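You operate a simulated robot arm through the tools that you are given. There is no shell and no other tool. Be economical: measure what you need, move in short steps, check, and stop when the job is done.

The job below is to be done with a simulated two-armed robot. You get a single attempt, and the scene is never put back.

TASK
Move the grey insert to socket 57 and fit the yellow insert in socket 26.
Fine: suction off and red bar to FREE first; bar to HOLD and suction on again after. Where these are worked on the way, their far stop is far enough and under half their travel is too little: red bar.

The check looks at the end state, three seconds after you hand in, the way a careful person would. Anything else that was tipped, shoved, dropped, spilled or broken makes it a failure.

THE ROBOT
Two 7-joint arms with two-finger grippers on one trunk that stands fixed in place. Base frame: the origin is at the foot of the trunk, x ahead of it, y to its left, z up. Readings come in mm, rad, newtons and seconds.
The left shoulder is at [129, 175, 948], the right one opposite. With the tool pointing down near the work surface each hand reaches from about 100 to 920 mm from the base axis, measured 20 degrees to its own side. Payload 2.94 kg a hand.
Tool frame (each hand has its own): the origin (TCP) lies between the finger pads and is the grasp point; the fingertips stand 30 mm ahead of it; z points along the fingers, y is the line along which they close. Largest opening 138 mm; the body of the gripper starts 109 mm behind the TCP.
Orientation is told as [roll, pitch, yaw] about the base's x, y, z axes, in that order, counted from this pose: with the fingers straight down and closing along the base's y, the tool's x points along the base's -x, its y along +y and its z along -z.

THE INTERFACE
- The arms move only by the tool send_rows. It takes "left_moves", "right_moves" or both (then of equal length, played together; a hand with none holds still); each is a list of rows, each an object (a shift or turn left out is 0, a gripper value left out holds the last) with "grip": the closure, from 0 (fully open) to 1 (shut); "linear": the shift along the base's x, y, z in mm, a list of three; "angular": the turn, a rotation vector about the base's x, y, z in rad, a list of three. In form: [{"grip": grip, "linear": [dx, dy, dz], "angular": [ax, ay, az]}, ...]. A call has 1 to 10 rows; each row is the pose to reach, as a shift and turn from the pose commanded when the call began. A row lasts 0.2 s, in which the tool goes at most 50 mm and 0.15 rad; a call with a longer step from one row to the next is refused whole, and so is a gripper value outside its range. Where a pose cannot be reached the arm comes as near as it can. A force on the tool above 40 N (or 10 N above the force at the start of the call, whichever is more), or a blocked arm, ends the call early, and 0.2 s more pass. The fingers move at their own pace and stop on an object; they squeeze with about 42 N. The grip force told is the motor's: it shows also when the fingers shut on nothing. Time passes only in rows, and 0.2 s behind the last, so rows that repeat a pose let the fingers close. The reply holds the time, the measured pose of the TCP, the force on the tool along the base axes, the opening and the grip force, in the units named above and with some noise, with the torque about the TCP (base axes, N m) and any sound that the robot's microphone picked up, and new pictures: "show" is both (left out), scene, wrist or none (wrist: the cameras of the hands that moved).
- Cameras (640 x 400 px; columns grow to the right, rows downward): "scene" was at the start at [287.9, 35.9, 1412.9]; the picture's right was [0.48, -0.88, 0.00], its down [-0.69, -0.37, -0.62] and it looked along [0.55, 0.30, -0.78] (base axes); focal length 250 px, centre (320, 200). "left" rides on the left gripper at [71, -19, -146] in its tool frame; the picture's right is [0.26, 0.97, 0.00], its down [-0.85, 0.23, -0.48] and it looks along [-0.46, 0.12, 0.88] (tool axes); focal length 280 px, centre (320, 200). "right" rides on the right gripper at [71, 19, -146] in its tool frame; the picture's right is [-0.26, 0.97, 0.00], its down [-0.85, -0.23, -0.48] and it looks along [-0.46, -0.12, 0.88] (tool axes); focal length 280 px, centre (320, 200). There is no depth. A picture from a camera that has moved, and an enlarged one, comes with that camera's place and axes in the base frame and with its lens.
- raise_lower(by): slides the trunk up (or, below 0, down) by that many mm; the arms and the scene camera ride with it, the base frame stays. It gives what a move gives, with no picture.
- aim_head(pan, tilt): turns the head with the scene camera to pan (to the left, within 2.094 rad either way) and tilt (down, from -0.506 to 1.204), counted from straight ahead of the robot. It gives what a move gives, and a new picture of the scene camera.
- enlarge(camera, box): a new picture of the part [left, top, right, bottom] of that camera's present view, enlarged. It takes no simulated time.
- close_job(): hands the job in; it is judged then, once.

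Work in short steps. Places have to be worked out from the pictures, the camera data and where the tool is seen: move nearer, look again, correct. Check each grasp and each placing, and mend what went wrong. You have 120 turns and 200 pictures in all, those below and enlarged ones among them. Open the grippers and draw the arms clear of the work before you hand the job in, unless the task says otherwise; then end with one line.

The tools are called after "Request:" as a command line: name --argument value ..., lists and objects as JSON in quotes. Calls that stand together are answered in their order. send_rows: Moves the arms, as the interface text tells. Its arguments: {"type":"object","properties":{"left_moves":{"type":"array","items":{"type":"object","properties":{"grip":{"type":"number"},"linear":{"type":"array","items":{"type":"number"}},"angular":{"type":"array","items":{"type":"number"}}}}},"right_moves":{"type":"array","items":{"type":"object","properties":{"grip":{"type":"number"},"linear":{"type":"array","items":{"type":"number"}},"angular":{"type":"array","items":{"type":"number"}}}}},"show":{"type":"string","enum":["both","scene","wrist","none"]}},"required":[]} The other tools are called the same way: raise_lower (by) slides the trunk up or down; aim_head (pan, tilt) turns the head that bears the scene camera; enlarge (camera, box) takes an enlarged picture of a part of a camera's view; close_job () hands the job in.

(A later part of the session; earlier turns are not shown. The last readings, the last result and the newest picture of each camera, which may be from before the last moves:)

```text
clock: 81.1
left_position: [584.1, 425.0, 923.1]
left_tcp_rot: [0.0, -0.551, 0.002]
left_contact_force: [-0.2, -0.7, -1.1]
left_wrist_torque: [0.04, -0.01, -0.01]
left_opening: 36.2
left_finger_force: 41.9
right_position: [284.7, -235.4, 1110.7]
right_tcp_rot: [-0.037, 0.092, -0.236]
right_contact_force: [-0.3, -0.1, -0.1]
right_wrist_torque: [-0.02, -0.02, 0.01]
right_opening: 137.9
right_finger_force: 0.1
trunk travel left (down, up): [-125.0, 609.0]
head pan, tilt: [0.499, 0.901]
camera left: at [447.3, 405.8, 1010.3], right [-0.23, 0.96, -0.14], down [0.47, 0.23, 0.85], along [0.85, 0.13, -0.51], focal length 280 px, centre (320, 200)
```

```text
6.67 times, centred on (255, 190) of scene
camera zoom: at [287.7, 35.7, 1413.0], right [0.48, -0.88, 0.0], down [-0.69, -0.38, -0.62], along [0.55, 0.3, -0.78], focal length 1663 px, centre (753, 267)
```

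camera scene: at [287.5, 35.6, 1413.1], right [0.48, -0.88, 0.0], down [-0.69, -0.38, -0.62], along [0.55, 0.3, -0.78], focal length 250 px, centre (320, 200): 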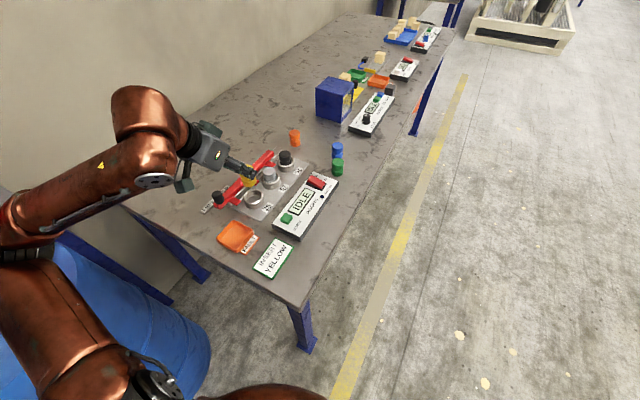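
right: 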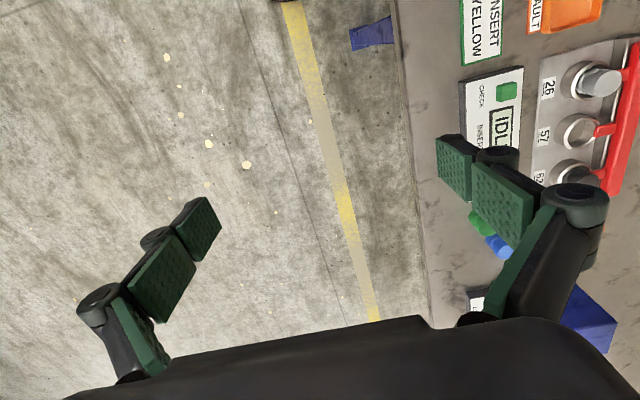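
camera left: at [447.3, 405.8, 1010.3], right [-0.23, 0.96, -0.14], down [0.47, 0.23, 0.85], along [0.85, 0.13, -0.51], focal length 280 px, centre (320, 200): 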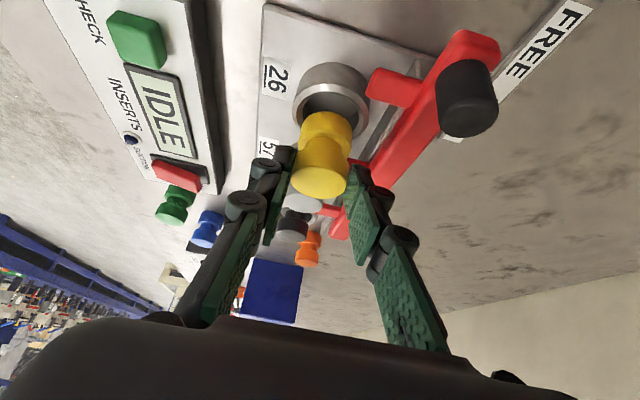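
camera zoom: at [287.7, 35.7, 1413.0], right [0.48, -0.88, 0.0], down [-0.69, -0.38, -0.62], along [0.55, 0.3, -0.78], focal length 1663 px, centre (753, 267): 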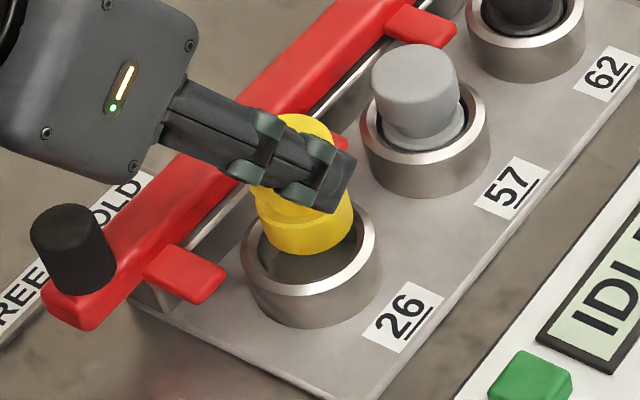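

Estimates from both cameras bracket zero offset; lower 8 mm more for a closer comparison.

Request:
send_rows --left_moves '[{"linear": [0, 0, -4]}, {"linear": [0, 0, -8]}, {"linear": [0, 0, -8]}]' --show "none"

Request:
enlarge --camera "left" --box '[270, 80, 380, 160]'

Request:
enlarge --camera "scene" --box '[230, 170, 280, 215]'

```text
clock: 81.9
left_position: [583.6, 425.1, 916.2]
left_tcp_rot: [0.0, -0.551, 0.002]
left_contact_force: [-0.4, 0.7, 0.2]
left_wrist_torque: [0.02, -0.04, 0.0]
left_opening: 36.4
left_finger_force: 42.1
right_position: [285.4, -236.3, 1112.0]
right_tcp_rot: [-0.036, 0.091, -0.236]
right_contact_force: [0.7, -0.4, -0.2]
right_wrist_torque: [0.0, -0.02, 0.01]
right_opening: 138.1
right_finger_force: 0.1
trunk travel left (down, up): [-125.0, 609.0]
head pan, tilt: [0.499, 0.901]
```

```text
5.00 times, centred on (325, 120) of left
camera zoom: at [447.4, 406.2, 1002.3], right [-0.23, 0.96, -0.14], down [0.47, 0.23, 0.85], along [0.85, 0.13, -0.51], focal length 1402 px, centre (295, 600)
```

zoom: 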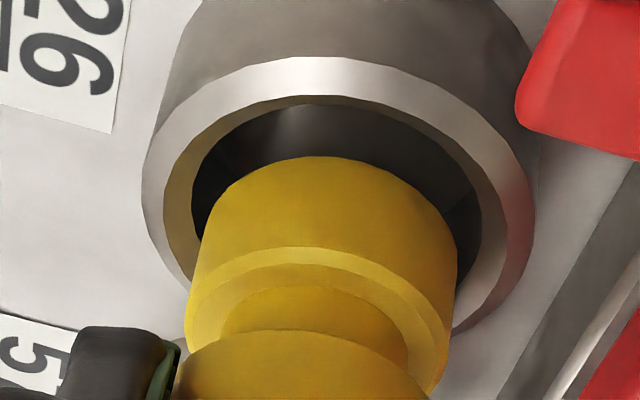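

```text
8.89 times, centred on (255, 192) of scene
camera zoom: at [287.7, 35.8, 1413.0], right [0.48, -0.88, 0.0], down [-0.69, -0.38, -0.62], along [0.55, 0.3, -0.78], focal length 2218 px, centre (898, 267)
```

zoom: 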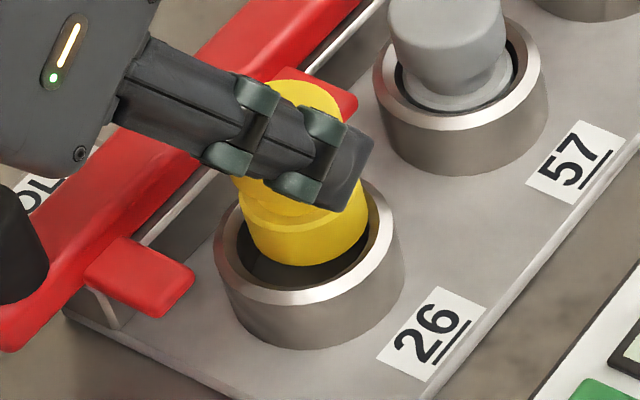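

Both cameras agree: concentric, ~9 mm above the rim. Lower 12 mm carefully.

Request:
send_rows --left_moves '[{"linear": [0, -0.5, -4]}, {"linear": [0, -0.5, -7]}, {"linear": [0, -0.5, -10]}, {"linear": [0, -0.5, -12]}, {"linear": [0, -0.5, -12]}]' --show "none"

Request:
enlarge --camera "left" --box '[270, 80, 380, 160]'

Request:
enlarge --camera "scene" --box '[230, 170, 280, 215]'

```text
clock: 83.1
left_position: [583.2, 424.9, 908.5]
left_tcp_rot: [0.003, -0.563, 0.002]
left_contact_force: [-5.3, 7.3, 36.8]
left_wrist_torque: [0.26, -0.65, 0.11]
left_opening: 36.1
left_finger_force: 42.0
right_position: [282.9, -236.7, 1111.0]
right_tcp_rot: [-0.036, 0.088, -0.236]
right_contact_force: [0.1, -0.8, 0.4]
right_wrist_torque: [-0.01, 0.0, 0.01]
right_opening: 138.1
right_finger_force: 0.0
trunk travel left (down, up): [-125.0, 609.0]
head pan, tilt: [0.499, 0.901]
```

```text
5.00 times, centred on (325, 120) of left
camera zoom: at [445.4, 404.9, 994.0], right [-0.23, 0.96, -0.14], down [0.46, 0.23, 0.86], along [0.86, 0.13, -0.5], focal length 1402 px, centre (295, 600)
```

zoom: 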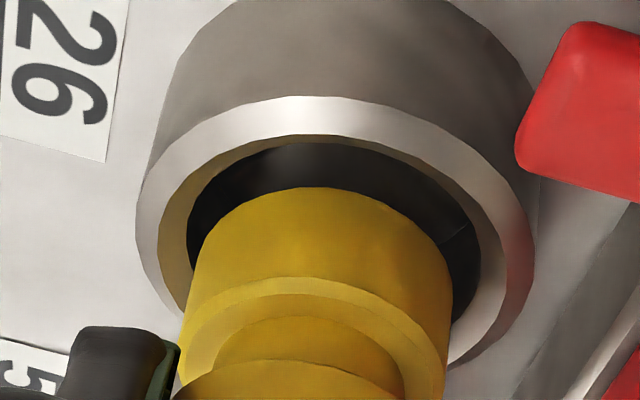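

```text
8.89 times, centred on (255, 192) of scene
camera zoom: at [284.0, 34.4, 1414.0], right [0.48, -0.88, 0.0], down [-0.69, -0.37, -0.62], along [0.55, 0.3, -0.78], focal length 2218 px, centre (898, 267)
```

zoom: 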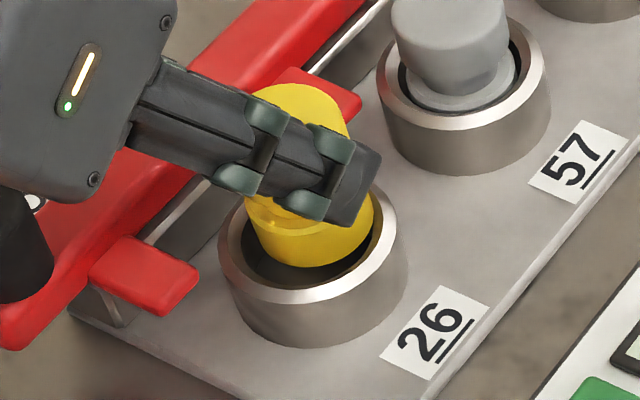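

The insert caught the far (+x) rim — it's ~7 mm too far in x. Raise 12 mm and inspect the pose in the grip.

Request:
send_rows --left_moves '[{"linear": [0, 0, 5]}, {"linear": [0, 0, 12]}, {"linear": [0, 0, 20]}, {"linear": [0, 0, 20]}]' --show "none"

Request:
enlarge --camera "left" --box '[210, 60, 430, 220]'

Request:
enlarge --camera "scene" --box '[225, 155, 285, 210]'

```text
clock: 84.1
left_position: [584.2, 423.7, 922.5]
left_tcp_rot: [-0.002, -0.549, 0.002]
left_contact_force: [0.1, -1.0, 0.2]
left_wrist_torque: [0.02, 0.06, 0.02]
left_opening: 36.4
left_finger_force: 41.9
right_position: [286.0, -236.9, 1111.2]
right_tcp_rot: [-0.037, 0.091, -0.235]
right_contact_force: [0.1, -1.1, 0.3]
right_wrist_torque: [0.04, 0.01, 0.01]
right_opening: 137.8
right_finger_force: 0.2
trunk travel left (down, up): [-125.0, 609.0]
head pan, tilt: [0.499, 0.901]
```

```text
2.50 times, centred on (320, 140) of left
camera zoom: at [447.9, 405.3, 1009.9], right [-0.23, 0.96, -0.14], down [0.48, 0.23, 0.85], along [0.85, 0.13, -0.51], focal length 701 px, centre (320, 350)
```

zoom: 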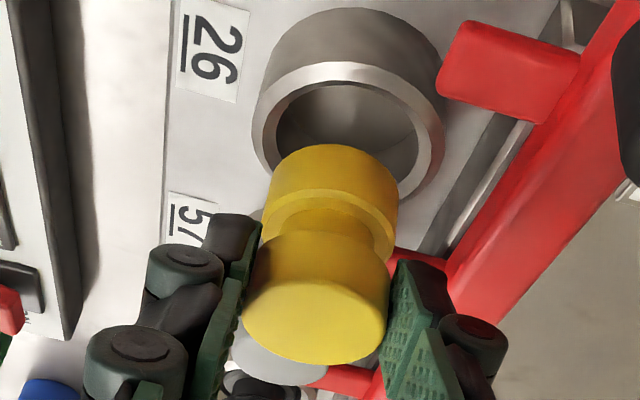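

```text
7.27 times, centred on (255, 182) of scene
camera zoom: at [288.0, 35.9, 1412.8], right [0.48, -0.88, 0.0], down [-0.69, -0.38, -0.62], along [0.55, 0.3, -0.78], focal length 1815 px, centre (793, 327)
```

zoom: 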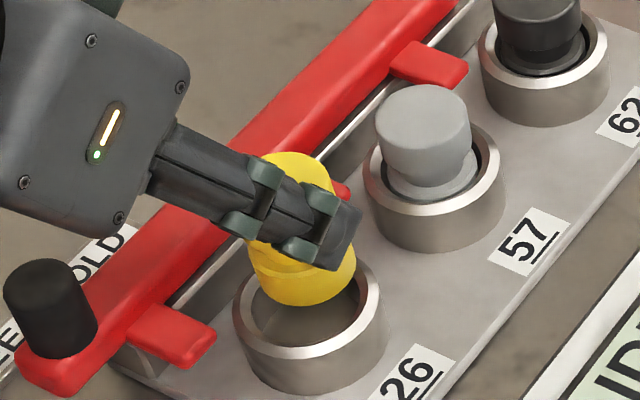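

The insert slid ~4 mm up in the grip but stays upright. Shift −7 mm x, lower to just above the rim, and compare.

Request:
send_rows --left_moves '[{"linear": [-7, -0.5, 0]}, {"linear": [-7, -0.5, -6]}, {"linear": [-7, -0.5, -11]}, {"linear": [-7, -0.5, -11]}]' --show "none"

Request:
enlarge --camera "left" --box '[270, 80, 380, 160]'

Request:
enlarge --camera "scene" --box '[230, 170, 280, 215]'

```text
clock: 85.1
left_position: [577.3, 423.4, 911.2]
left_tcp_rot: [0.001, -0.548, 0.004]
left_contact_force: [-0.5, -1.1, -1.0]
left_wrist_torque: [0.01, 0.02, -0.03]
left_opening: 36.3
left_finger_force: 42.1
right_position: [285.3, -235.5, 1112.4]
right_tcp_rot: [-0.037, 0.091, -0.234]
right_contact_force: [0.3, 0.9, -0.1]
right_wrist_torque: [0.01, 0.0, -0.03]
right_opening: 138.0
right_finger_force: 0.1
trunk travel left (down, up): [-125.0, 609.0]
head pan, tilt: [0.499, 0.901]
```

```text
5.00 times, centred on (325, 120) of left
camera zoom: at [440.8, 404.9, 999.5], right [-0.23, 0.96, -0.14], down [0.47, 0.23, 0.85], along [0.85, 0.13, -0.51], focal length 1402 px, centre (295, 600)
```

zoom: 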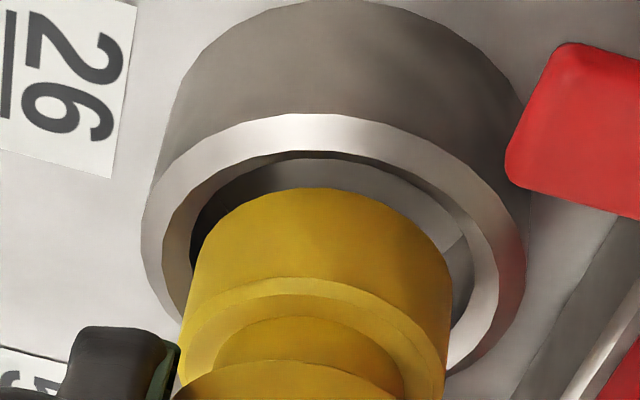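

```text
8.89 times, centred on (255, 192) of scene
camera zoom: at [287.7, 35.8, 1413.0], right [0.48, -0.88, 0.0], down [-0.69, -0.38, -0.62], along [0.55, 0.3, -0.78], focal length 2218 px, centre (898, 267)
```

zoom: 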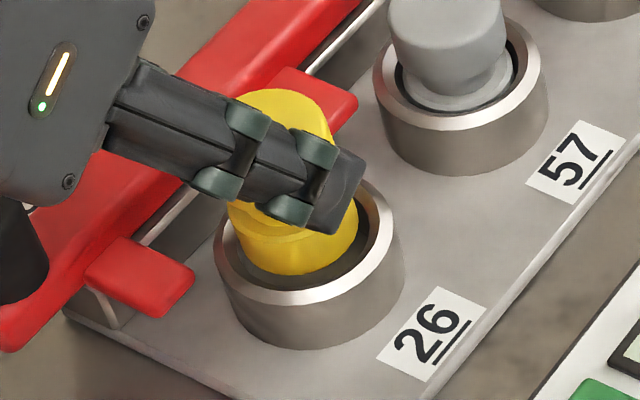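

Now concentric within ~1 mm by both views. Lower 6 mm and read the force.

Request:
send_rows --left_moves '[{"linear": [0, 0, -2]}, {"linear": [0, 0, -4]}, {"linear": [0, 0, -6]}, {"linear": [0, 0, -6]}]' --show "none"

Request:
enlarge --camera "left" --box '[270, 80, 380, 160]'

Request:
enlarge --camera "scene" --box '[230, 170, 280, 215]'

```text
clock: 86.1
left_position: [577.1, 424.1, 906.3]
left_tcp_rot: [0.001, -0.55, 0.004]
left_contact_force: [0.1, -0.4, -1.5]
left_wrist_torque: [0.04, 0.0, 0.04]
left_opening: 36.3
left_finger_force: 42.1
right_position: [285.7, -236.2, 1111.3]
right_tcp_rot: [-0.037, 0.091, -0.236]
right_contact_force: [0.0, -0.3, -0.4]
right_wrist_torque: [0.01, 0.01, 0.0]
right_opening: 138.1
right_finger_force: 0.0
trunk travel left (down, up): [-125.0, 609.0]
head pan, tilt: [0.499, 0.901]
```

```text
5.00 times, centred on (325, 120) of left
camera zoom: at [440.5, 404.6, 993.3], right [-0.23, 0.96, -0.14], down [0.47, 0.23, 0.85], along [0.85, 0.13, -0.51], focal length 1402 px, centre (295, 600)
```

zoom: 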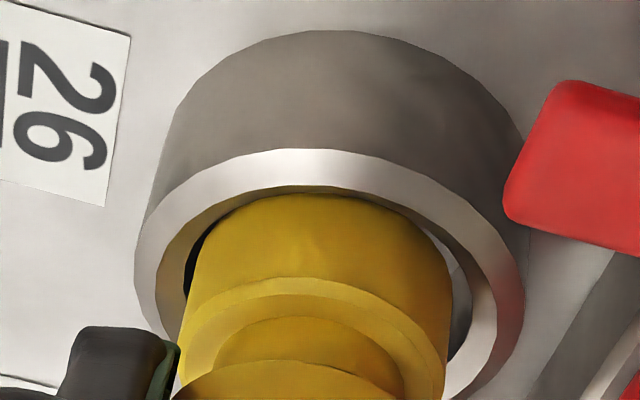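

```text
8.89 times, centred on (255, 192) of scene
camera zoom: at [287.8, 35.8, 1413.0], right [0.48, -0.88, 0.0], down [-0.69, -0.38, -0.62], along [0.55, 0.3, -0.78], focal length 2218 px, centre (898, 267)
```

zoom: 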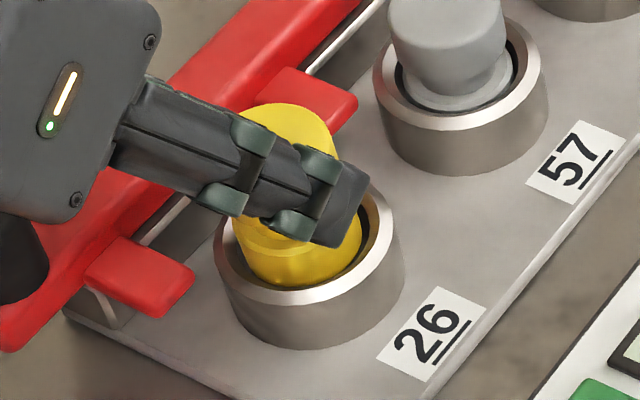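

No contact yet, and the insert sits slightly toward −x in the hole. Shift +1.5 x, +0.7 y and go down 4.

Request:
send_rows --left_moves '[{"linear": [1.5, 0.7, 0]}, {"linear": [1.5, 0.7, -2]}, {"linear": [1.5, 0.7, -4]}, {"linear": [1.5, 0.7, -4]}]' --show "none"

Request:
enlarge --camera "left" --box '[270, 80, 380, 160]'

Request:
enlarge --camera "scene" --box '[230, 170, 280, 215]'

```text
clock: 87.1
left_position: [578.6, 425.1, 902.8]
left_tcp_rot: [0.0, -0.55, 0.002]
left_contact_force: [-0.6, -0.8, -0.6]
left_wrist_torque: [-0.02, 0.02, 0.02]
left_opening: 36.3
left_finger_force: 42.0
right_position: [285.3, -235.4, 1111.8]
right_tcp_rot: [-0.036, 0.091, -0.236]
right_contact_force: [0.5, -0.7, -0.4]
right_wrist_torque: [-0.04, 0.03, 0.0]
right_opening: 137.8
right_finger_force: 0.1
trunk travel left (down, up): [-125.0, 609.0]
head pan, tilt: [0.499, 0.901]
```

```text
5.00 times, centred on (325, 120) of left
camera zoom: at [442.1, 405.6, 989.1], right [-0.23, 0.96, -0.14], down [0.47, 0.23, 0.85], along [0.85, 0.13, -0.51], focal length 1402 px, centre (295, 600)
```

zoom: 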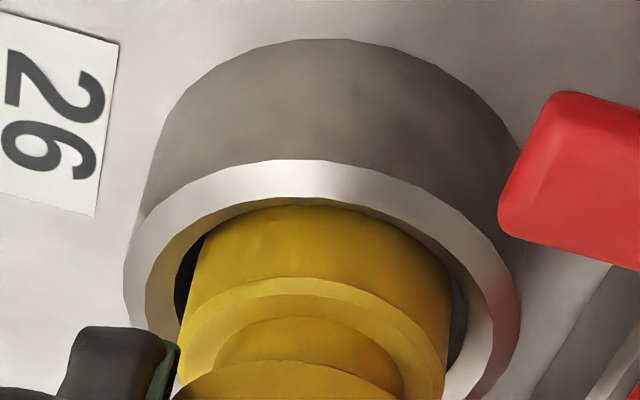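

```text
8.89 times, centred on (255, 192) of scene
camera zoom: at [287.8, 35.9, 1413.0], right [0.48, -0.88, 0.0], down [-0.69, -0.38, -0.62], along [0.55, 0.3, -0.78], focal length 2218 px, centre (898, 267)
```

zoom: 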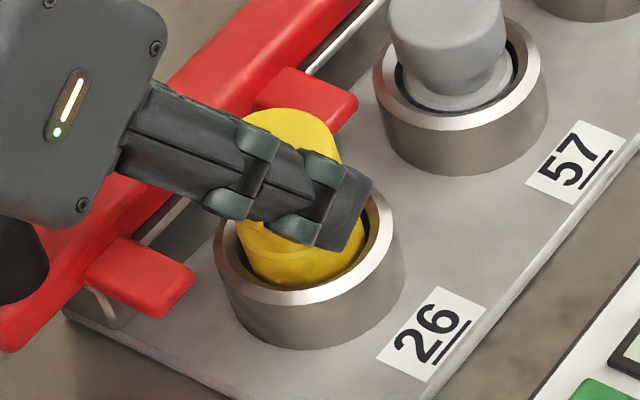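

It's inside the hole with even gaps. Continue down ~14 mm.

Request:
send_rows --left_moves '[{"linear": [0, 0, -3]}, {"linear": [0, 0, -6]}, {"linear": [0, 0, -9]}, {"linear": [0, 0, -12]}, {"linear": [0, 0, -14]}, {"linear": [0, 0, -14]}]' --show "none"

Request:
enlarge --camera "left" --box '[210, 60, 430, 220]'

Request:
enlarge --camera "scene" --box '[230, 160, 300, 215]'

```text
clock: 88.5
left_position: [578.2, 424.0, 889.7]
left_tcp_rot: [0.001, -0.555, 0.0]
left_contact_force: [1.3, 0.8, 7.9]
left_wrist_torque: [0.08, -0.01, 0.03]
left_opening: 36.3
left_finger_force: 41.5
right_position: [284.8, -235.8, 1112.7]
right_tcp_rot: [-0.036, 0.091, -0.235]
right_contact_force: [0.0, -0.6, -0.8]
right_wrist_torque: [0.0, 0.0, 0.04]
right_opening: 137.9
right_finger_force: 0.1
trunk travel left (down, up): [-125.0, 609.0]
head pan, tilt: [0.499, 0.901]
```

```text
2.50 times, centred on (320, 140) of left
camera zoom: at [441.6, 405.5, 976.4], right [-0.23, 0.96, -0.14], down [0.47, 0.23, 0.85], along [0.85, 0.13, -0.51], focal length 701 px, centre (320, 350)
```

zoom: 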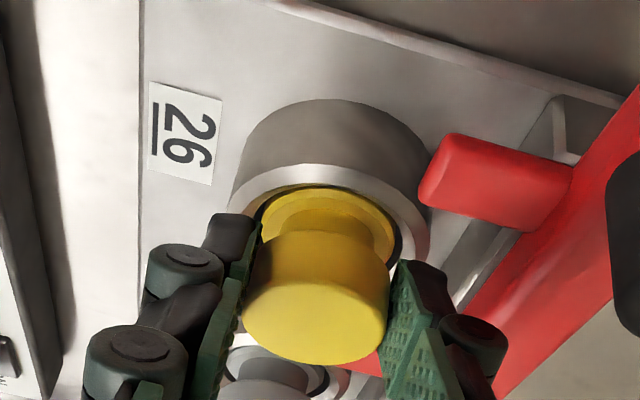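

```text
7.27 times, centred on (265, 188) of scene
camera zoom: at [287.0, 35.5, 1413.3], right [0.48, -0.88, 0.0], down [-0.69, -0.37, -0.62], along [0.55, 0.3, -0.78], focal length 1815 px, centre (720, 291)
```

zoom: 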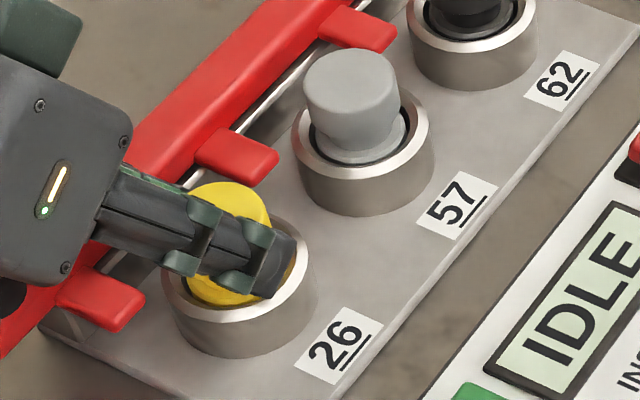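

8 N: bottomed out. Open and rise.

Request:
send_rows --left_moves '[{"grip": 0.72}, {"grip": 0.6}, {"grip": 0.6}, {"linear": [0, 0, 15]}, {"linear": [0, 0, 45]}, {"linear": [-20, 0, 80]}, {"linear": [-20, 0, 100]}, {"linear": [-20, 0, 100]}]' --show "wrist"

Request:
enlarge --camera "left" --box '[230, 40, 450, 180]'

Request:
enlarge --camera "scene" --box '[210, 145, 310, 215]'

```text
clock: 90.3
left_position: [559.7, 426.0, 988.5]
left_tcp_rot: [-0.001, -0.55, 0.003]
left_contact_force: [-0.3, 0.0, 0.2]
left_wrist_torque: [0.01, 0.02, -0.01]
left_opening: 55.1
left_finger_force: 0.0
right_position: [285.9, -235.3, 1111.6]
right_tcp_rot: [-0.035, 0.092, -0.236]
right_contact_force: [0.5, 0.2, 0.2]
right_wrist_torque: [0.0, -0.01, -0.04]
right_opening: 138.0
right_finger_force: 0.0
trunk travel left (down, up): [-125.0, 609.0]
head pan, tilt: [0.499, 0.901]
camera left: at [422.3, 405.6, 1074.9], right [-0.23, 0.96, -0.14], down [0.47, 0.23, 0.85], along [0.85, 0.13, -0.51], focal length 280 px, centre (320, 200)
```

left: 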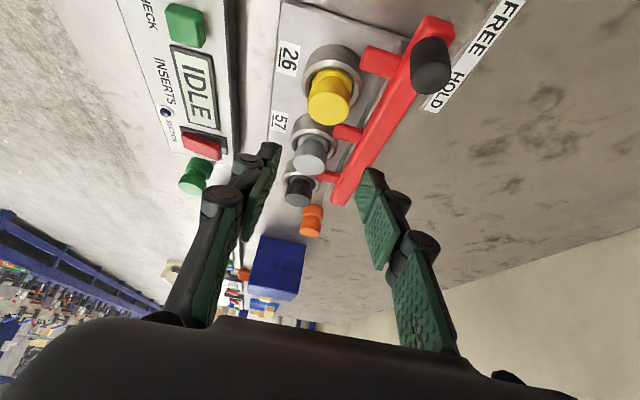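

```text
2.86 times, centred on (340, 110) of left
camera zoom: at [422.3, 405.6, 1074.9], right [-0.23, 0.96, -0.14], down [0.47, 0.23, 0.85], along [0.85, 0.13, -0.51], focal length 801 px, centre (263, 457)
```

zoom: 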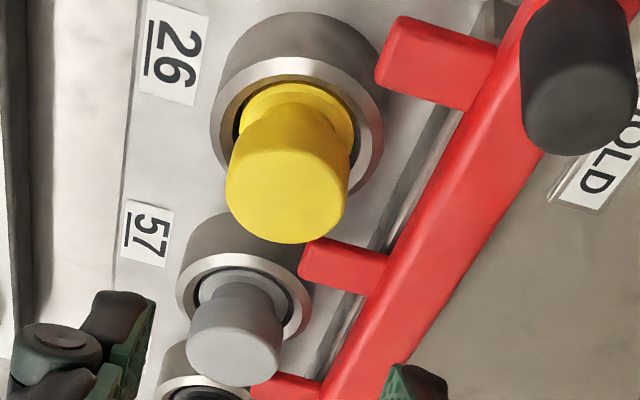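

```text
5.71 times, centred on (260, 180) of scene
camera zoom: at [287.9, 36.0, 1412.9], right [0.48, -0.88, 0.0], down [-0.69, -0.38, -0.62], along [0.55, 0.3, -0.78], focal length 1426 px, centre (663, 314)
```

zoom: 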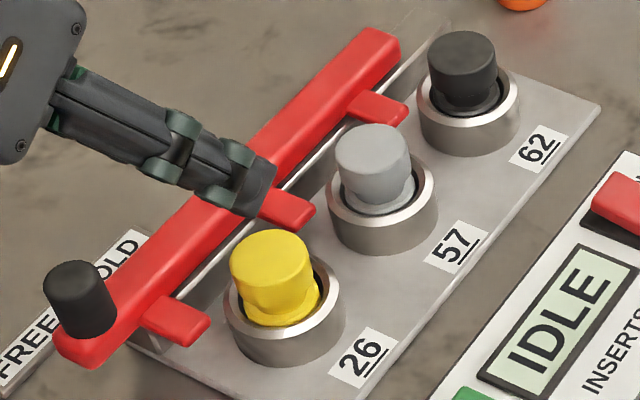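

Request:
enlarge --camera "scene" --box '[242, 175, 282, 212]'

Request:
enlarge --camera "left" --box '[285, 30, 375, 180]'

```text
10.81 times, centred on (262, 194) of scene
camera zoom: at [287.9, 36.0, 1412.9], right [0.48, -0.88, 0.0], down [-0.69, -0.38, -0.62], along [0.55, 0.3, -0.78], focal length 2698 px, centre (947, 270)
```

zoom: 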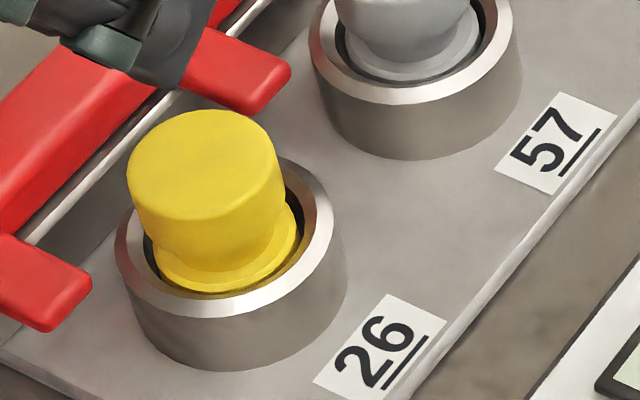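

```text
2.67 times, centred on (330, 105) of left
camera zoom: at [422.3, 405.6, 1074.9], right [-0.23, 0.96, -0.14], down [0.47, 0.23, 0.85], along [0.85, 0.13, -0.51], focal length 748 px, centre (293, 453)
```

zoom: 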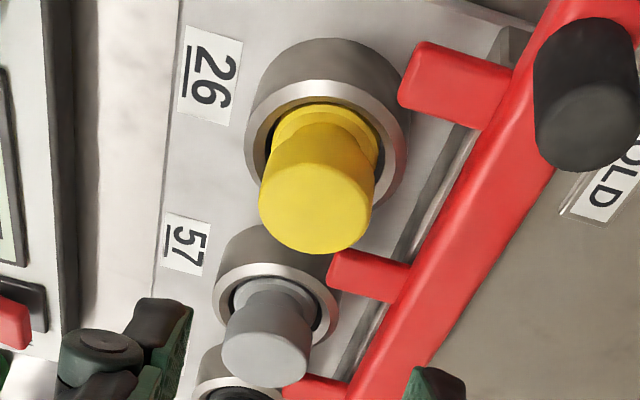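

The yellow leans toward −x by several degrees. I'll re-grip with a vertical hand at yaw 90° (closing along x) to straighten and seat it.

Request:
send_rows --left_moves '[{"linear": [5, 0, 10], "angular": [0, 0.14, 0]}, {"linear": [15, 0, 20], "angular": [0, 0.28, 0]}, {"linear": [25, 0, 25], "angular": [0, 0.42, 0]}, {"linear": [36, -1, 25], "angular": [0, 0.55, 0]}, {"linear": [36, -1, 25], "angular": [0, 0.55, 0]}]' --show "none"

Request:
send_rows --left_moves '[{"angular": [0, 0, 0.14]}, {"angular": [0, 0, 0.28]}, {"angular": [0, 0, 0.42]}, {"angular": [0, 0, 0.56]}, {"angular": [0, 0, 0.7]}, {"angular": [0, 0, 0.84]}, {"angular": [0, 0, 0.98]}, {"angular": [0, 0, 1.12]}, {"angular": [0, 0, 1.26]}, {"angular": [0, 0, 1.4]}]' --show "none"

Request:
send_rows --left_moves '[{"angular": [0, 0, 0.14]}, {"angular": [0, 0, 0.168]}, {"angular": [0, 0, 0.168]}]' --show "both"

Request:
enlarge --camera "left" --box '[220, 60, 440, 200]'

```text
clock: 91.5
left_position: [594.0, 424.2, 1013.1]
left_tcp_rot: [0.0, 0.0, 0.001]
left_contact_force: [-1.2, -0.4, 0.2]
left_wrist_torque: [0.0, 0.0, 0.03]
left_opening: 55.4
left_finger_force: 0.2
right_position: [284.4, -234.6, 1112.0]
right_tcp_rot: [-0.036, 0.089, -0.237]
right_contact_force: [-0.4, 0.4, -0.8]
right_wrist_torque: [-0.02, 0.02, 0.04]
right_opening: 138.0
right_finger_force: 0.1
trunk travel left (down, up): [-125.0, 609.0]
head pan, tilt: [0.499, 0.901]
```

```text
clock: 93.7
left_position: [595.7, 423.8, 1013.6]
left_tcp_rot: [0.002, 0.0, 1.405]
left_contact_force: [1.0, 0.6, -0.1]
left_wrist_torque: [0.0, 0.03, 0.04]
left_opening: 55.2
left_finger_force: 0.0
right_position: [285.0, -235.4, 1111.7]
right_tcp_rot: [-0.038, 0.09, -0.235]
right_contact_force: [0.5, 0.0, -0.1]
right_wrist_torque: [0.01, -0.01, -0.01]
right_opening: 137.6
right_finger_force: 0.1
trunk travel left (down, up): [-125.0, 609.0]
head pan, tilt: [0.499, 0.901]
```

```text
clock: 94.5
left_position: [596.5, 423.8, 1013.5]
left_tcp_rot: [0.002, -0.001, 1.572]
left_contact_force: [-0.2, -0.3, 0.5]
left_wrist_torque: [0.0, -0.01, 0.04]
left_opening: 55.3
left_finger_force: 0.2
right_position: [285.7, -235.9, 1112.3]
right_tcp_rot: [-0.037, 0.09, -0.236]
right_contact_force: [0.3, 0.7, -0.3]
right_wrist_torque: [0.01, 0.01, 0.0]
right_opening: 137.9
right_finger_force: 0.0
trunk travel left (down, up): [-125.0, 609.0]
head pan, tilt: [0.499, 0.901]
camera scene: at [287.8, 35.7, 1413.0], right [0.48, -0.88, 0.0], down [-0.69, -0.38, -0.62], along [0.55, 0.3, -0.78], focal length 250 px, centre (320, 200)
camera left: at [614.3, 353.0, 1158.9], right [-0.96, -0.26, 0.0], down [-0.23, 0.85, 0.48], along [-0.13, 0.46, -0.88], focal length 280 px, centre (320, 200)
```

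scene: 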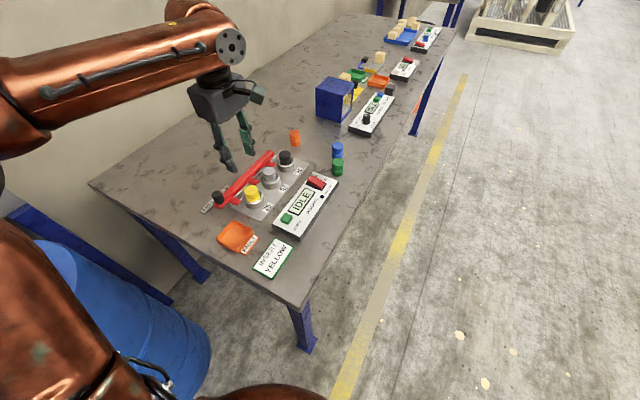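
left: 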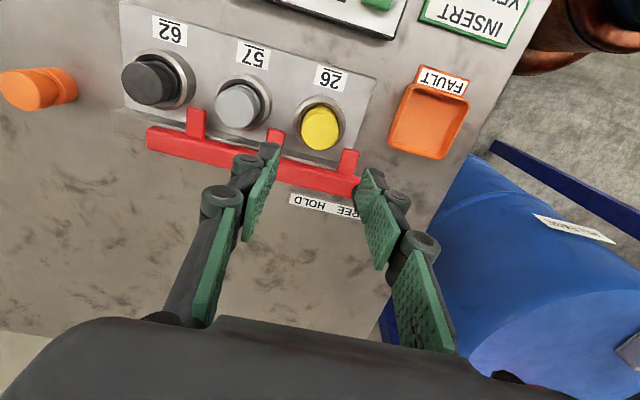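

```text
2.86 times, centred on (330, 130) of left
camera zoom: at [614.3, 353.0, 1158.9], right [-0.96, -0.26, 0.0], down [-0.23, 0.85, 0.48], along [-0.13, 0.46, -0.88], focal length 801 px, centre (291, 400)
```

zoom: 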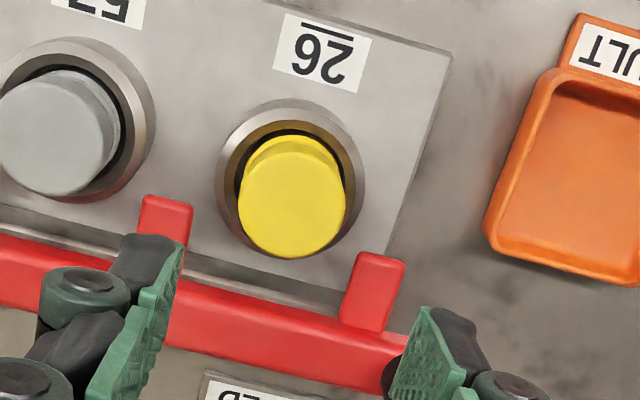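

Request:
enlarge --camera "scene" --box '[235, 160, 295, 212]'

```text
7.69 times, centred on (265, 186) of scene
camera zoom: at [287.8, 35.7, 1413.0], right [0.48, -0.88, 0.0], down [-0.69, -0.38, -0.62], along [0.55, 0.3, -0.78], focal length 1919 px, centre (743, 308)
```

zoom: 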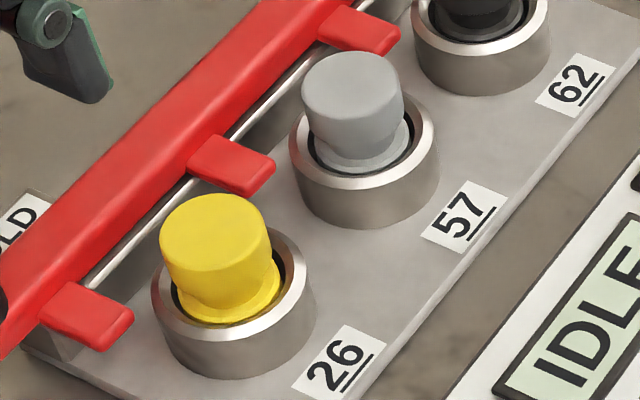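

Lean is slight. Descend at yaw 90° and grip along x to square it up.

Request:
send_rows --left_moves '[{"linear": [-0.5, 0, -40]}, {"linear": [-0.5, 0, -80]}, {"linear": [-0.5, 0, -105]}, {"linear": [-0.5, 0, -118]}, {"linear": [-0.5, 0, -125]}, {"linear": [-0.5, 0, -125]}]' --show "wrist"

Request:
enlarge --camera "left" --box '[220, 80, 440, 220]'

```text
clock: 95.9
left_position: [594.2, 424.4, 887.0]
left_tcp_rot: [0.003, 0.0, 1.571]
left_contact_force: [0.4, 0.4, 0.1]
left_wrist_torque: [-0.02, -0.06, -0.03]
left_opening: 55.2
left_finger_force: 0.1
right_position: [284.5, -235.8, 1110.7]
right_tcp_rot: [-0.038, 0.09, -0.234]
right_contact_force: [0.6, 0.1, 0.5]
right_wrist_torque: [0.03, -0.01, -0.04]
right_opening: 138.1
right_finger_force: 0.1
trunk travel left (down, up): [-125.0, 609.0]
head pan, tilt: [0.499, 0.901]
camera left: at [613.1, 353.1, 1033.4], right [-0.97, -0.26, 0.0], down [-0.23, 0.85, 0.48], along [-0.13, 0.46, -0.88], focal length 280 px, centre (320, 200)
```

left: 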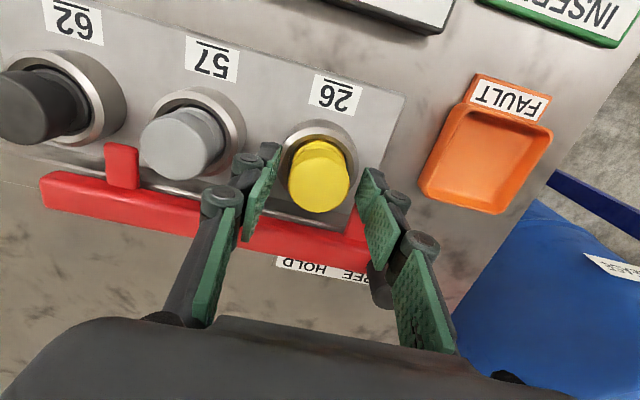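

```text
2.86 times, centred on (330, 150) of left
camera zoom: at [613.1, 353.1, 1033.4], right [-0.97, -0.26, 0.0], down [-0.23, 0.85, 0.48], along [-0.13, 0.46, -0.88], focal length 801 px, centre (291, 343)
```

zoom: 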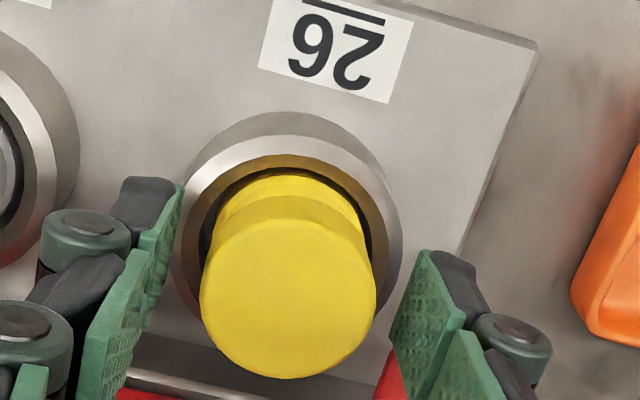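

Straddling well. Close, nudge down, open again and look.

Request:
send_rows --left_moves '[{"grip": 0.75}, {"grip": 0.85}, {"grip": 1}, {"grip": 1}, {"linear": [0, 0, -1]}, {"linear": [0, 0, -2]}, {"linear": [0, 0, -2]}]' --show "none"

Request:
enlarge --camera "left" --box '[220, 80, 440, 220]'

Request:
enlarge --camera "scene" --box '[235, 160, 295, 212]'

```text
clock: 97.5
left_position: [593.3, 423.0, 887.6]
left_tcp_rot: [-0.002, -0.003, 1.571]
left_contact_force: [0.2, 3.3, 12.3]
left_wrist_torque: [0.12, -0.02, -0.03]
left_opening: 35.8
left_finger_force: 42.3
right_position: [284.0, -236.6, 1111.9]
right_tcp_rot: [-0.037, 0.09, -0.235]
right_contact_force: [0.1, 0.1, -0.9]
right_wrist_torque: [0.01, -0.03, 0.01]
right_opening: 138.1
right_finger_force: 0.2
trunk travel left (down, up): [-125.0, 609.0]
head pan, tilt: [0.499, 0.901]
```

```text
2.86 times, centred on (330, 150) of left
camera zoom: at [612.8, 352.8, 1033.3], right [-0.97, -0.26, 0.0], down [-0.23, 0.85, 0.48], along [-0.12, 0.46, -0.88], focal length 801 px, centre (291, 343)
```

zoom: 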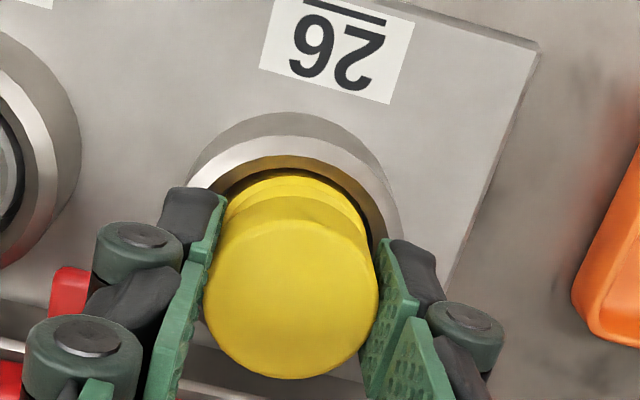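

```text
7.69 times, centred on (265, 186) of scene
camera zoom: at [286.6, 35.4, 1413.4], right [0.48, -0.88, 0.0], down [-0.69, -0.38, -0.62], along [0.55, 0.3, -0.78], focal length 1919 px, centre (743, 308)
```

zoom: 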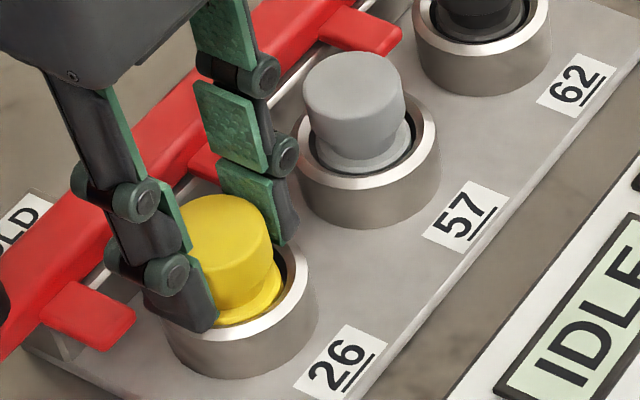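

Request:
send_rows --left_moves '[{"linear": [0, 0, 2]}, {"grip": 0.75, "linear": [0, 0, 2]}, {"grip": 0.6, "linear": [0, 0, 2]}, {"linear": [0, 0, 2]}, {"linear": [0, 0, 40]}, {"linear": [0, 0, 80]}, {"linear": [0, 0, 115]}, {"linear": [0, 0, 115]}]' --show "none"

Request:
enlarge --camera "left" --box '[200, 60, 380, 180]'

Request:
enlarge --camera "scene" --box '[235, 160, 295, 212]'

```text
clock: 99.3
left_position: [595.1, 424.5, 1000.9]
left_tcp_rot: [0.0, 0.001, 1.569]
left_contact_force: [0.2, 0.1, -0.2]
left_wrist_torque: [0.01, 0.02, 0.02]
left_opening: 55.4
left_finger_force: 0.1
right_position: [286.8, -234.9, 1111.5]
right_tcp_rot: [-0.036, 0.092, -0.236]
right_contact_force: [0.2, 0.1, 0.4]
right_wrist_torque: [0.01, 0.03, -0.04]
right_opening: 137.9
right_finger_force: 0.0
trunk travel left (down, up): [-125.0, 609.0]
head pan, tilt: [0.499, 0.901]
```

```text
3.33 times, centred on (290, 120) of left
camera zoom: at [613.9, 354.9, 1147.1], right [-0.97, -0.26, 0.0], down [-0.23, 0.85, 0.48], along [-0.13, 0.46, -0.88], focal length 935 px, centre (420, 467)
```

zoom: 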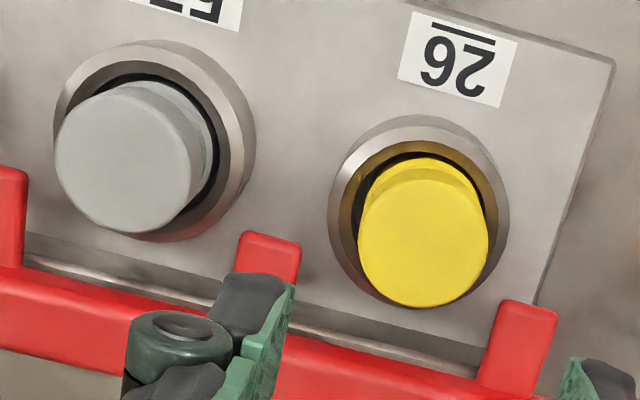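

```text
7.69 times, centred on (265, 186) of scene
camera zoom: at [288.1, 36.1, 1412.8], right [0.48, -0.88, 0.0], down [-0.69, -0.38, -0.62], along [0.54, 0.3, -0.78], focal length 1919 px, centre (743, 308)
```

zoom: 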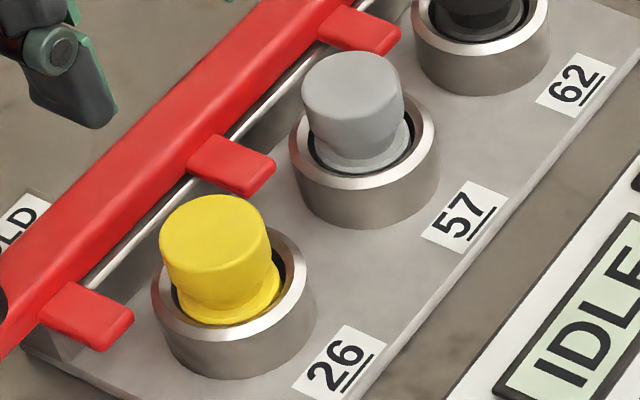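

Upright within ~1 mm now. I'll press lightly on its top with closed fingers to make sure it's fully seated.

Request:
send_rows --left_moves '[{"grip": 1, "linear": [1, 0, -10]}, {"linear": [1, 0, -30]}, {"linear": [1, 0, -50]}, {"linear": [1, 0, -65]}, {"linear": [1, 0, -80]}, {"linear": [1, 0, -85]}, {"linear": [1, 0, -88]}, {"linear": [1, 0, -91]}, {"linear": [1, 0, -93]}]' --show "none"

Request:
enlarge --camera "scene" --box '[235, 160, 295, 212]'

```text
clock: 101.3
left_position: [596.2, 423.9, 907.6]
left_tcp_rot: [0.0, -0.002, 1.57]
left_contact_force: [0.3, -1.0, 0.0]
left_wrist_torque: [-0.02, 0.07, 0.01]
left_opening: 0.1
left_finger_force: 28.6
right_position: [285.7, -236.5, 1111.8]
right_tcp_rot: [-0.036, 0.091, -0.236]
right_contact_force: [-0.3, 1.2, -0.5]
right_wrist_torque: [-0.01, 0.03, -0.03]
right_opening: 138.2
right_finger_force: 0.0
trunk travel left (down, up): [-125.0, 609.0]
head pan, tilt: [0.499, 0.901]
```

```text
7.69 times, centred on (265, 186) of scene
camera zoom: at [287.8, 35.8, 1413.0], right [0.48, -0.88, 0.0], down [-0.69, -0.38, -0.62], along [0.55, 0.3, -0.78], focal length 1919 px, centre (743, 308)
```

zoom: 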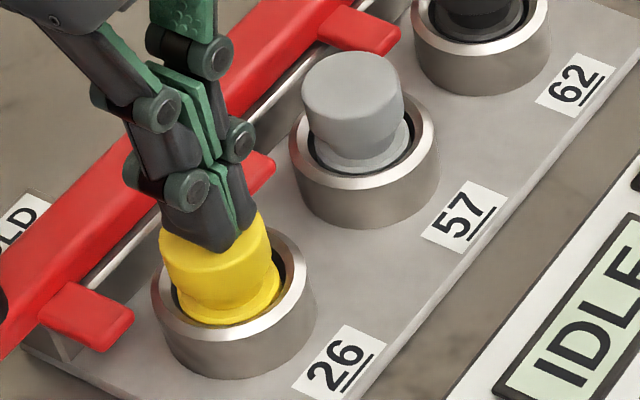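

Request:
send_rows --left_moves '[{"linear": [0, 0, -1.5]}, {"linear": [0, 0, -3]}, {"linear": [0, 0, -4]}, {"linear": [0, 0, -4]}]' --show "none"

```text
clock: 102.3
left_position: [595.3, 423.5, 905.7]
left_tcp_rot: [-0.002, -0.002, 1.571]
left_contact_force: [0.4, 3.5, 15.5]
left_wrist_torque: [0.14, -0.03, -0.01]
left_opening: 6.2
left_finger_force: 28.1
right_position: [285.0, -236.6, 1112.5]
right_tcp_rot: [-0.037, 0.089, -0.236]
right_contact_force: [0.1, 0.3, -0.3]
right_wrist_torque: [0.0, 0.0, 0.03]
right_opening: 137.9
right_finger_force: 0.1
trunk travel left (down, up): [-125.0, 609.0]
head pan, tilt: [0.499, 0.901]
```

15 N at a top height of ~876 — same as grey, firmly seated. Now lift and go to the knob (528, 482), staying at yaw 90°.

Request:
send_rows --left_moves '[{"linear": [0, 0, 20]}, {"linear": [0, 0, 55], "grip": 0.62}, {"linear": [0, 0, 85]}, {"linear": [-25, 20, 85]}, {"linear": [-50, 40, 85]}, {"linear": [-67, 58, 85]}, {"linear": [-67, 58, 85]}]' --show "wrist"

Request:
enlarge --camera "left" --box '[210, 60, 430, 220]'

Request:
enlarge --camera "scene" --box '[200, 145, 310, 225]'

```text
clock: 103.9
left_position: [528.6, 481.7, 989.8]
left_tcp_rot: [0.002, -0.002, 1.569]
left_contact_force: [0.5, -0.6, 0.3]
left_wrist_torque: [0.01, -0.03, -0.01]
left_opening: 52.7
left_finger_force: 0.0
right_position: [286.7, -236.0, 1112.0]
right_tcp_rot: [-0.036, 0.091, -0.237]
right_contact_force: [-0.6, -0.6, 0.3]
right_wrist_torque: [0.02, 0.01, -0.01]
right_opening: 138.0
right_finger_force: 0.1
trunk travel left (down, up): [-125.0, 609.0]
head pan, tilt: [0.499, 0.901]
camera left: at [548.1, 410.9, 1135.2], right [-0.97, -0.26, 0.0], down [-0.23, 0.85, 0.48], along [-0.13, 0.46, -0.88], focal length 280 px, centre (320, 200)
```

left: 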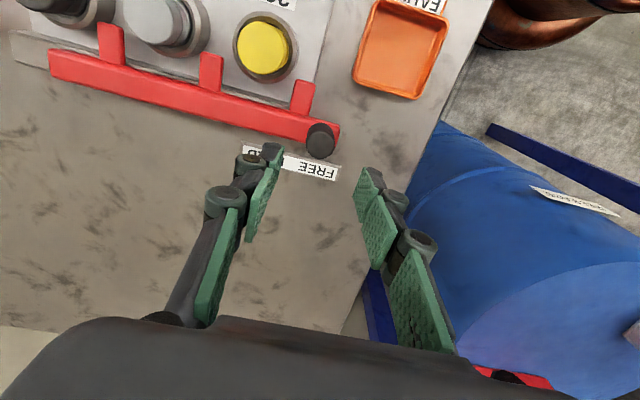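

```text
2.50 times, centred on (320, 140) of left
camera zoom: at [548.1, 410.9, 1135.2], right [-0.97, -0.26, 0.0], down [-0.23, 0.85, 0.48], along [-0.13, 0.46, -0.88], focal length 701 px, centre (320, 350)
```

zoom: 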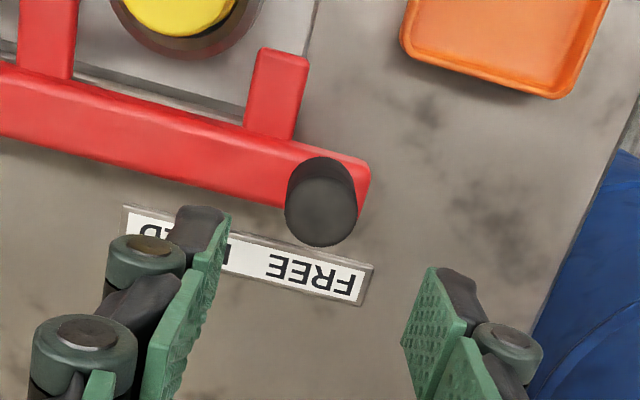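

```text
5.00 times, centred on (255, 185) of scene
camera zoom: at [287.8, 35.2, 1413.0], right [0.48, -0.88, 0.0], down [-0.69, -0.37, -0.62], along [0.55, 0.3, -0.78], focal length 1248 px, centre (645, 275)
```

zoom: 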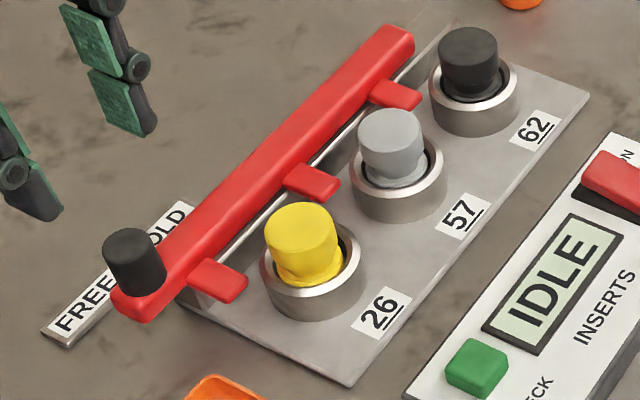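

Knob at (528, 484). Descend and grip along x.

Request:
send_rows --left_moves '[{"linear": [0, 1.5, -25]}, {"linear": [0, 1.5, -50]}, {"linear": [0, 1.5, -70]}, {"linear": [0, 1.5, -82]}, {"linear": [0, 1.5, -88]}, {"linear": [0, 1.5, -88], "grip": 0.8}, {"linear": [0, 1.5, -88], "grip": 1}, {"linear": [0, 1.5, -88]}, {"linear": [0, 1.5, -88]}]' --show "none"

Request:
enlarge --camera "left" --box '[210, 60, 430, 220]'

```text
clock: 105.9
left_position: [528.6, 483.2, 901.1]
left_tcp_rot: [0.004, 0.001, 1.571]
left_contact_force: [-2.7, -1.9, -3.3]
left_wrist_torque: [0.01, 0.08, -0.02]
left_opening: 25.0
left_finger_force: 44.9
right_position: [285.9, -236.4, 1111.7]
right_tcp_rot: [-0.037, 0.091, -0.236]
right_contact_force: [0.3, -0.1, -0.1]
right_wrist_torque: [0.01, 0.02, -0.01]
right_opening: 138.0
right_finger_force: 0.0
trunk travel left (down, up): [-125.0, 609.0]
head pan, tilt: [0.499, 0.901]
```

```text
2.50 times, centred on (320, 140) of left
camera zoom: at [548.2, 412.3, 1047.0], right [-0.97, -0.26, 0.0], down [-0.23, 0.85, 0.48], along [-0.13, 0.46, -0.88], focal length 701 px, centre (320, 350)
```

zoom: 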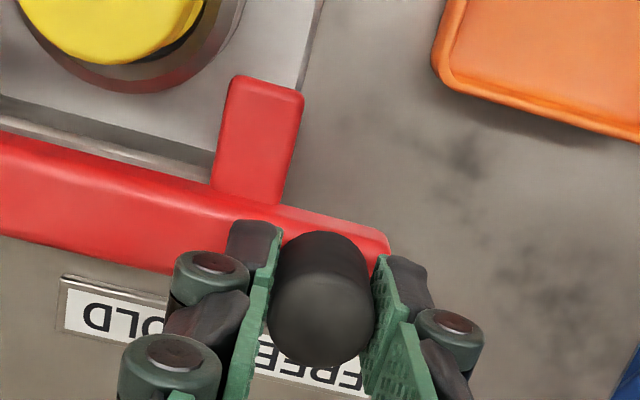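

Gripped. Slide +x 26 mm and check the tabs.

Request:
send_rows --left_moves '[{"linear": [5, 0, 0]}, {"linear": [10, 0, 0]}, {"linear": [15, 0, 0]}, {"linear": [20, 0, 0]}, {"linear": [24, 0, 0]}, {"linear": [24, 0, 0]}]' --show "none"

Request:
enlarge --camera "scene" --box '[215, 145, 305, 215]'

```text
clock: 107.3
left_position: [551.2, 483.4, 901.2]
left_tcp_rot: [0.002, -0.002, 1.569]
left_contact_force: [-0.3, -3.2, -0.8]
left_wrist_torque: [-0.29, -0.02, 0.01]
left_opening: 25.0
left_finger_force: 45.1
right_position: [285.2, -236.4, 1113.8]
right_tcp_rot: [-0.037, 0.089, -0.235]
right_contact_force: [0.2, -0.4, -0.5]
right_wrist_torque: [0.01, 0.02, -0.02]
right_opening: 137.9
right_finger_force: 0.0
trunk travel left (down, up): [-125.0, 609.0]
head pan, tilt: [0.499, 0.901]
```

```text
5.71 times, centred on (260, 180) of scene
camera zoom: at [287.9, 35.5, 1413.0], right [0.48, -0.88, 0.0], down [-0.69, -0.37, -0.62], along [0.55, 0.3, -0.78], focal length 1426 px, centre (663, 314)
```

zoom: 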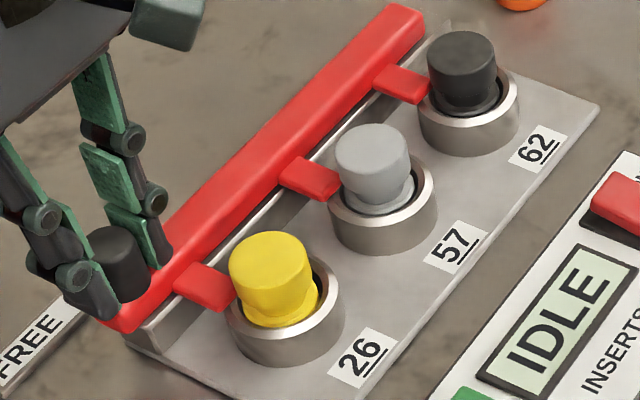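

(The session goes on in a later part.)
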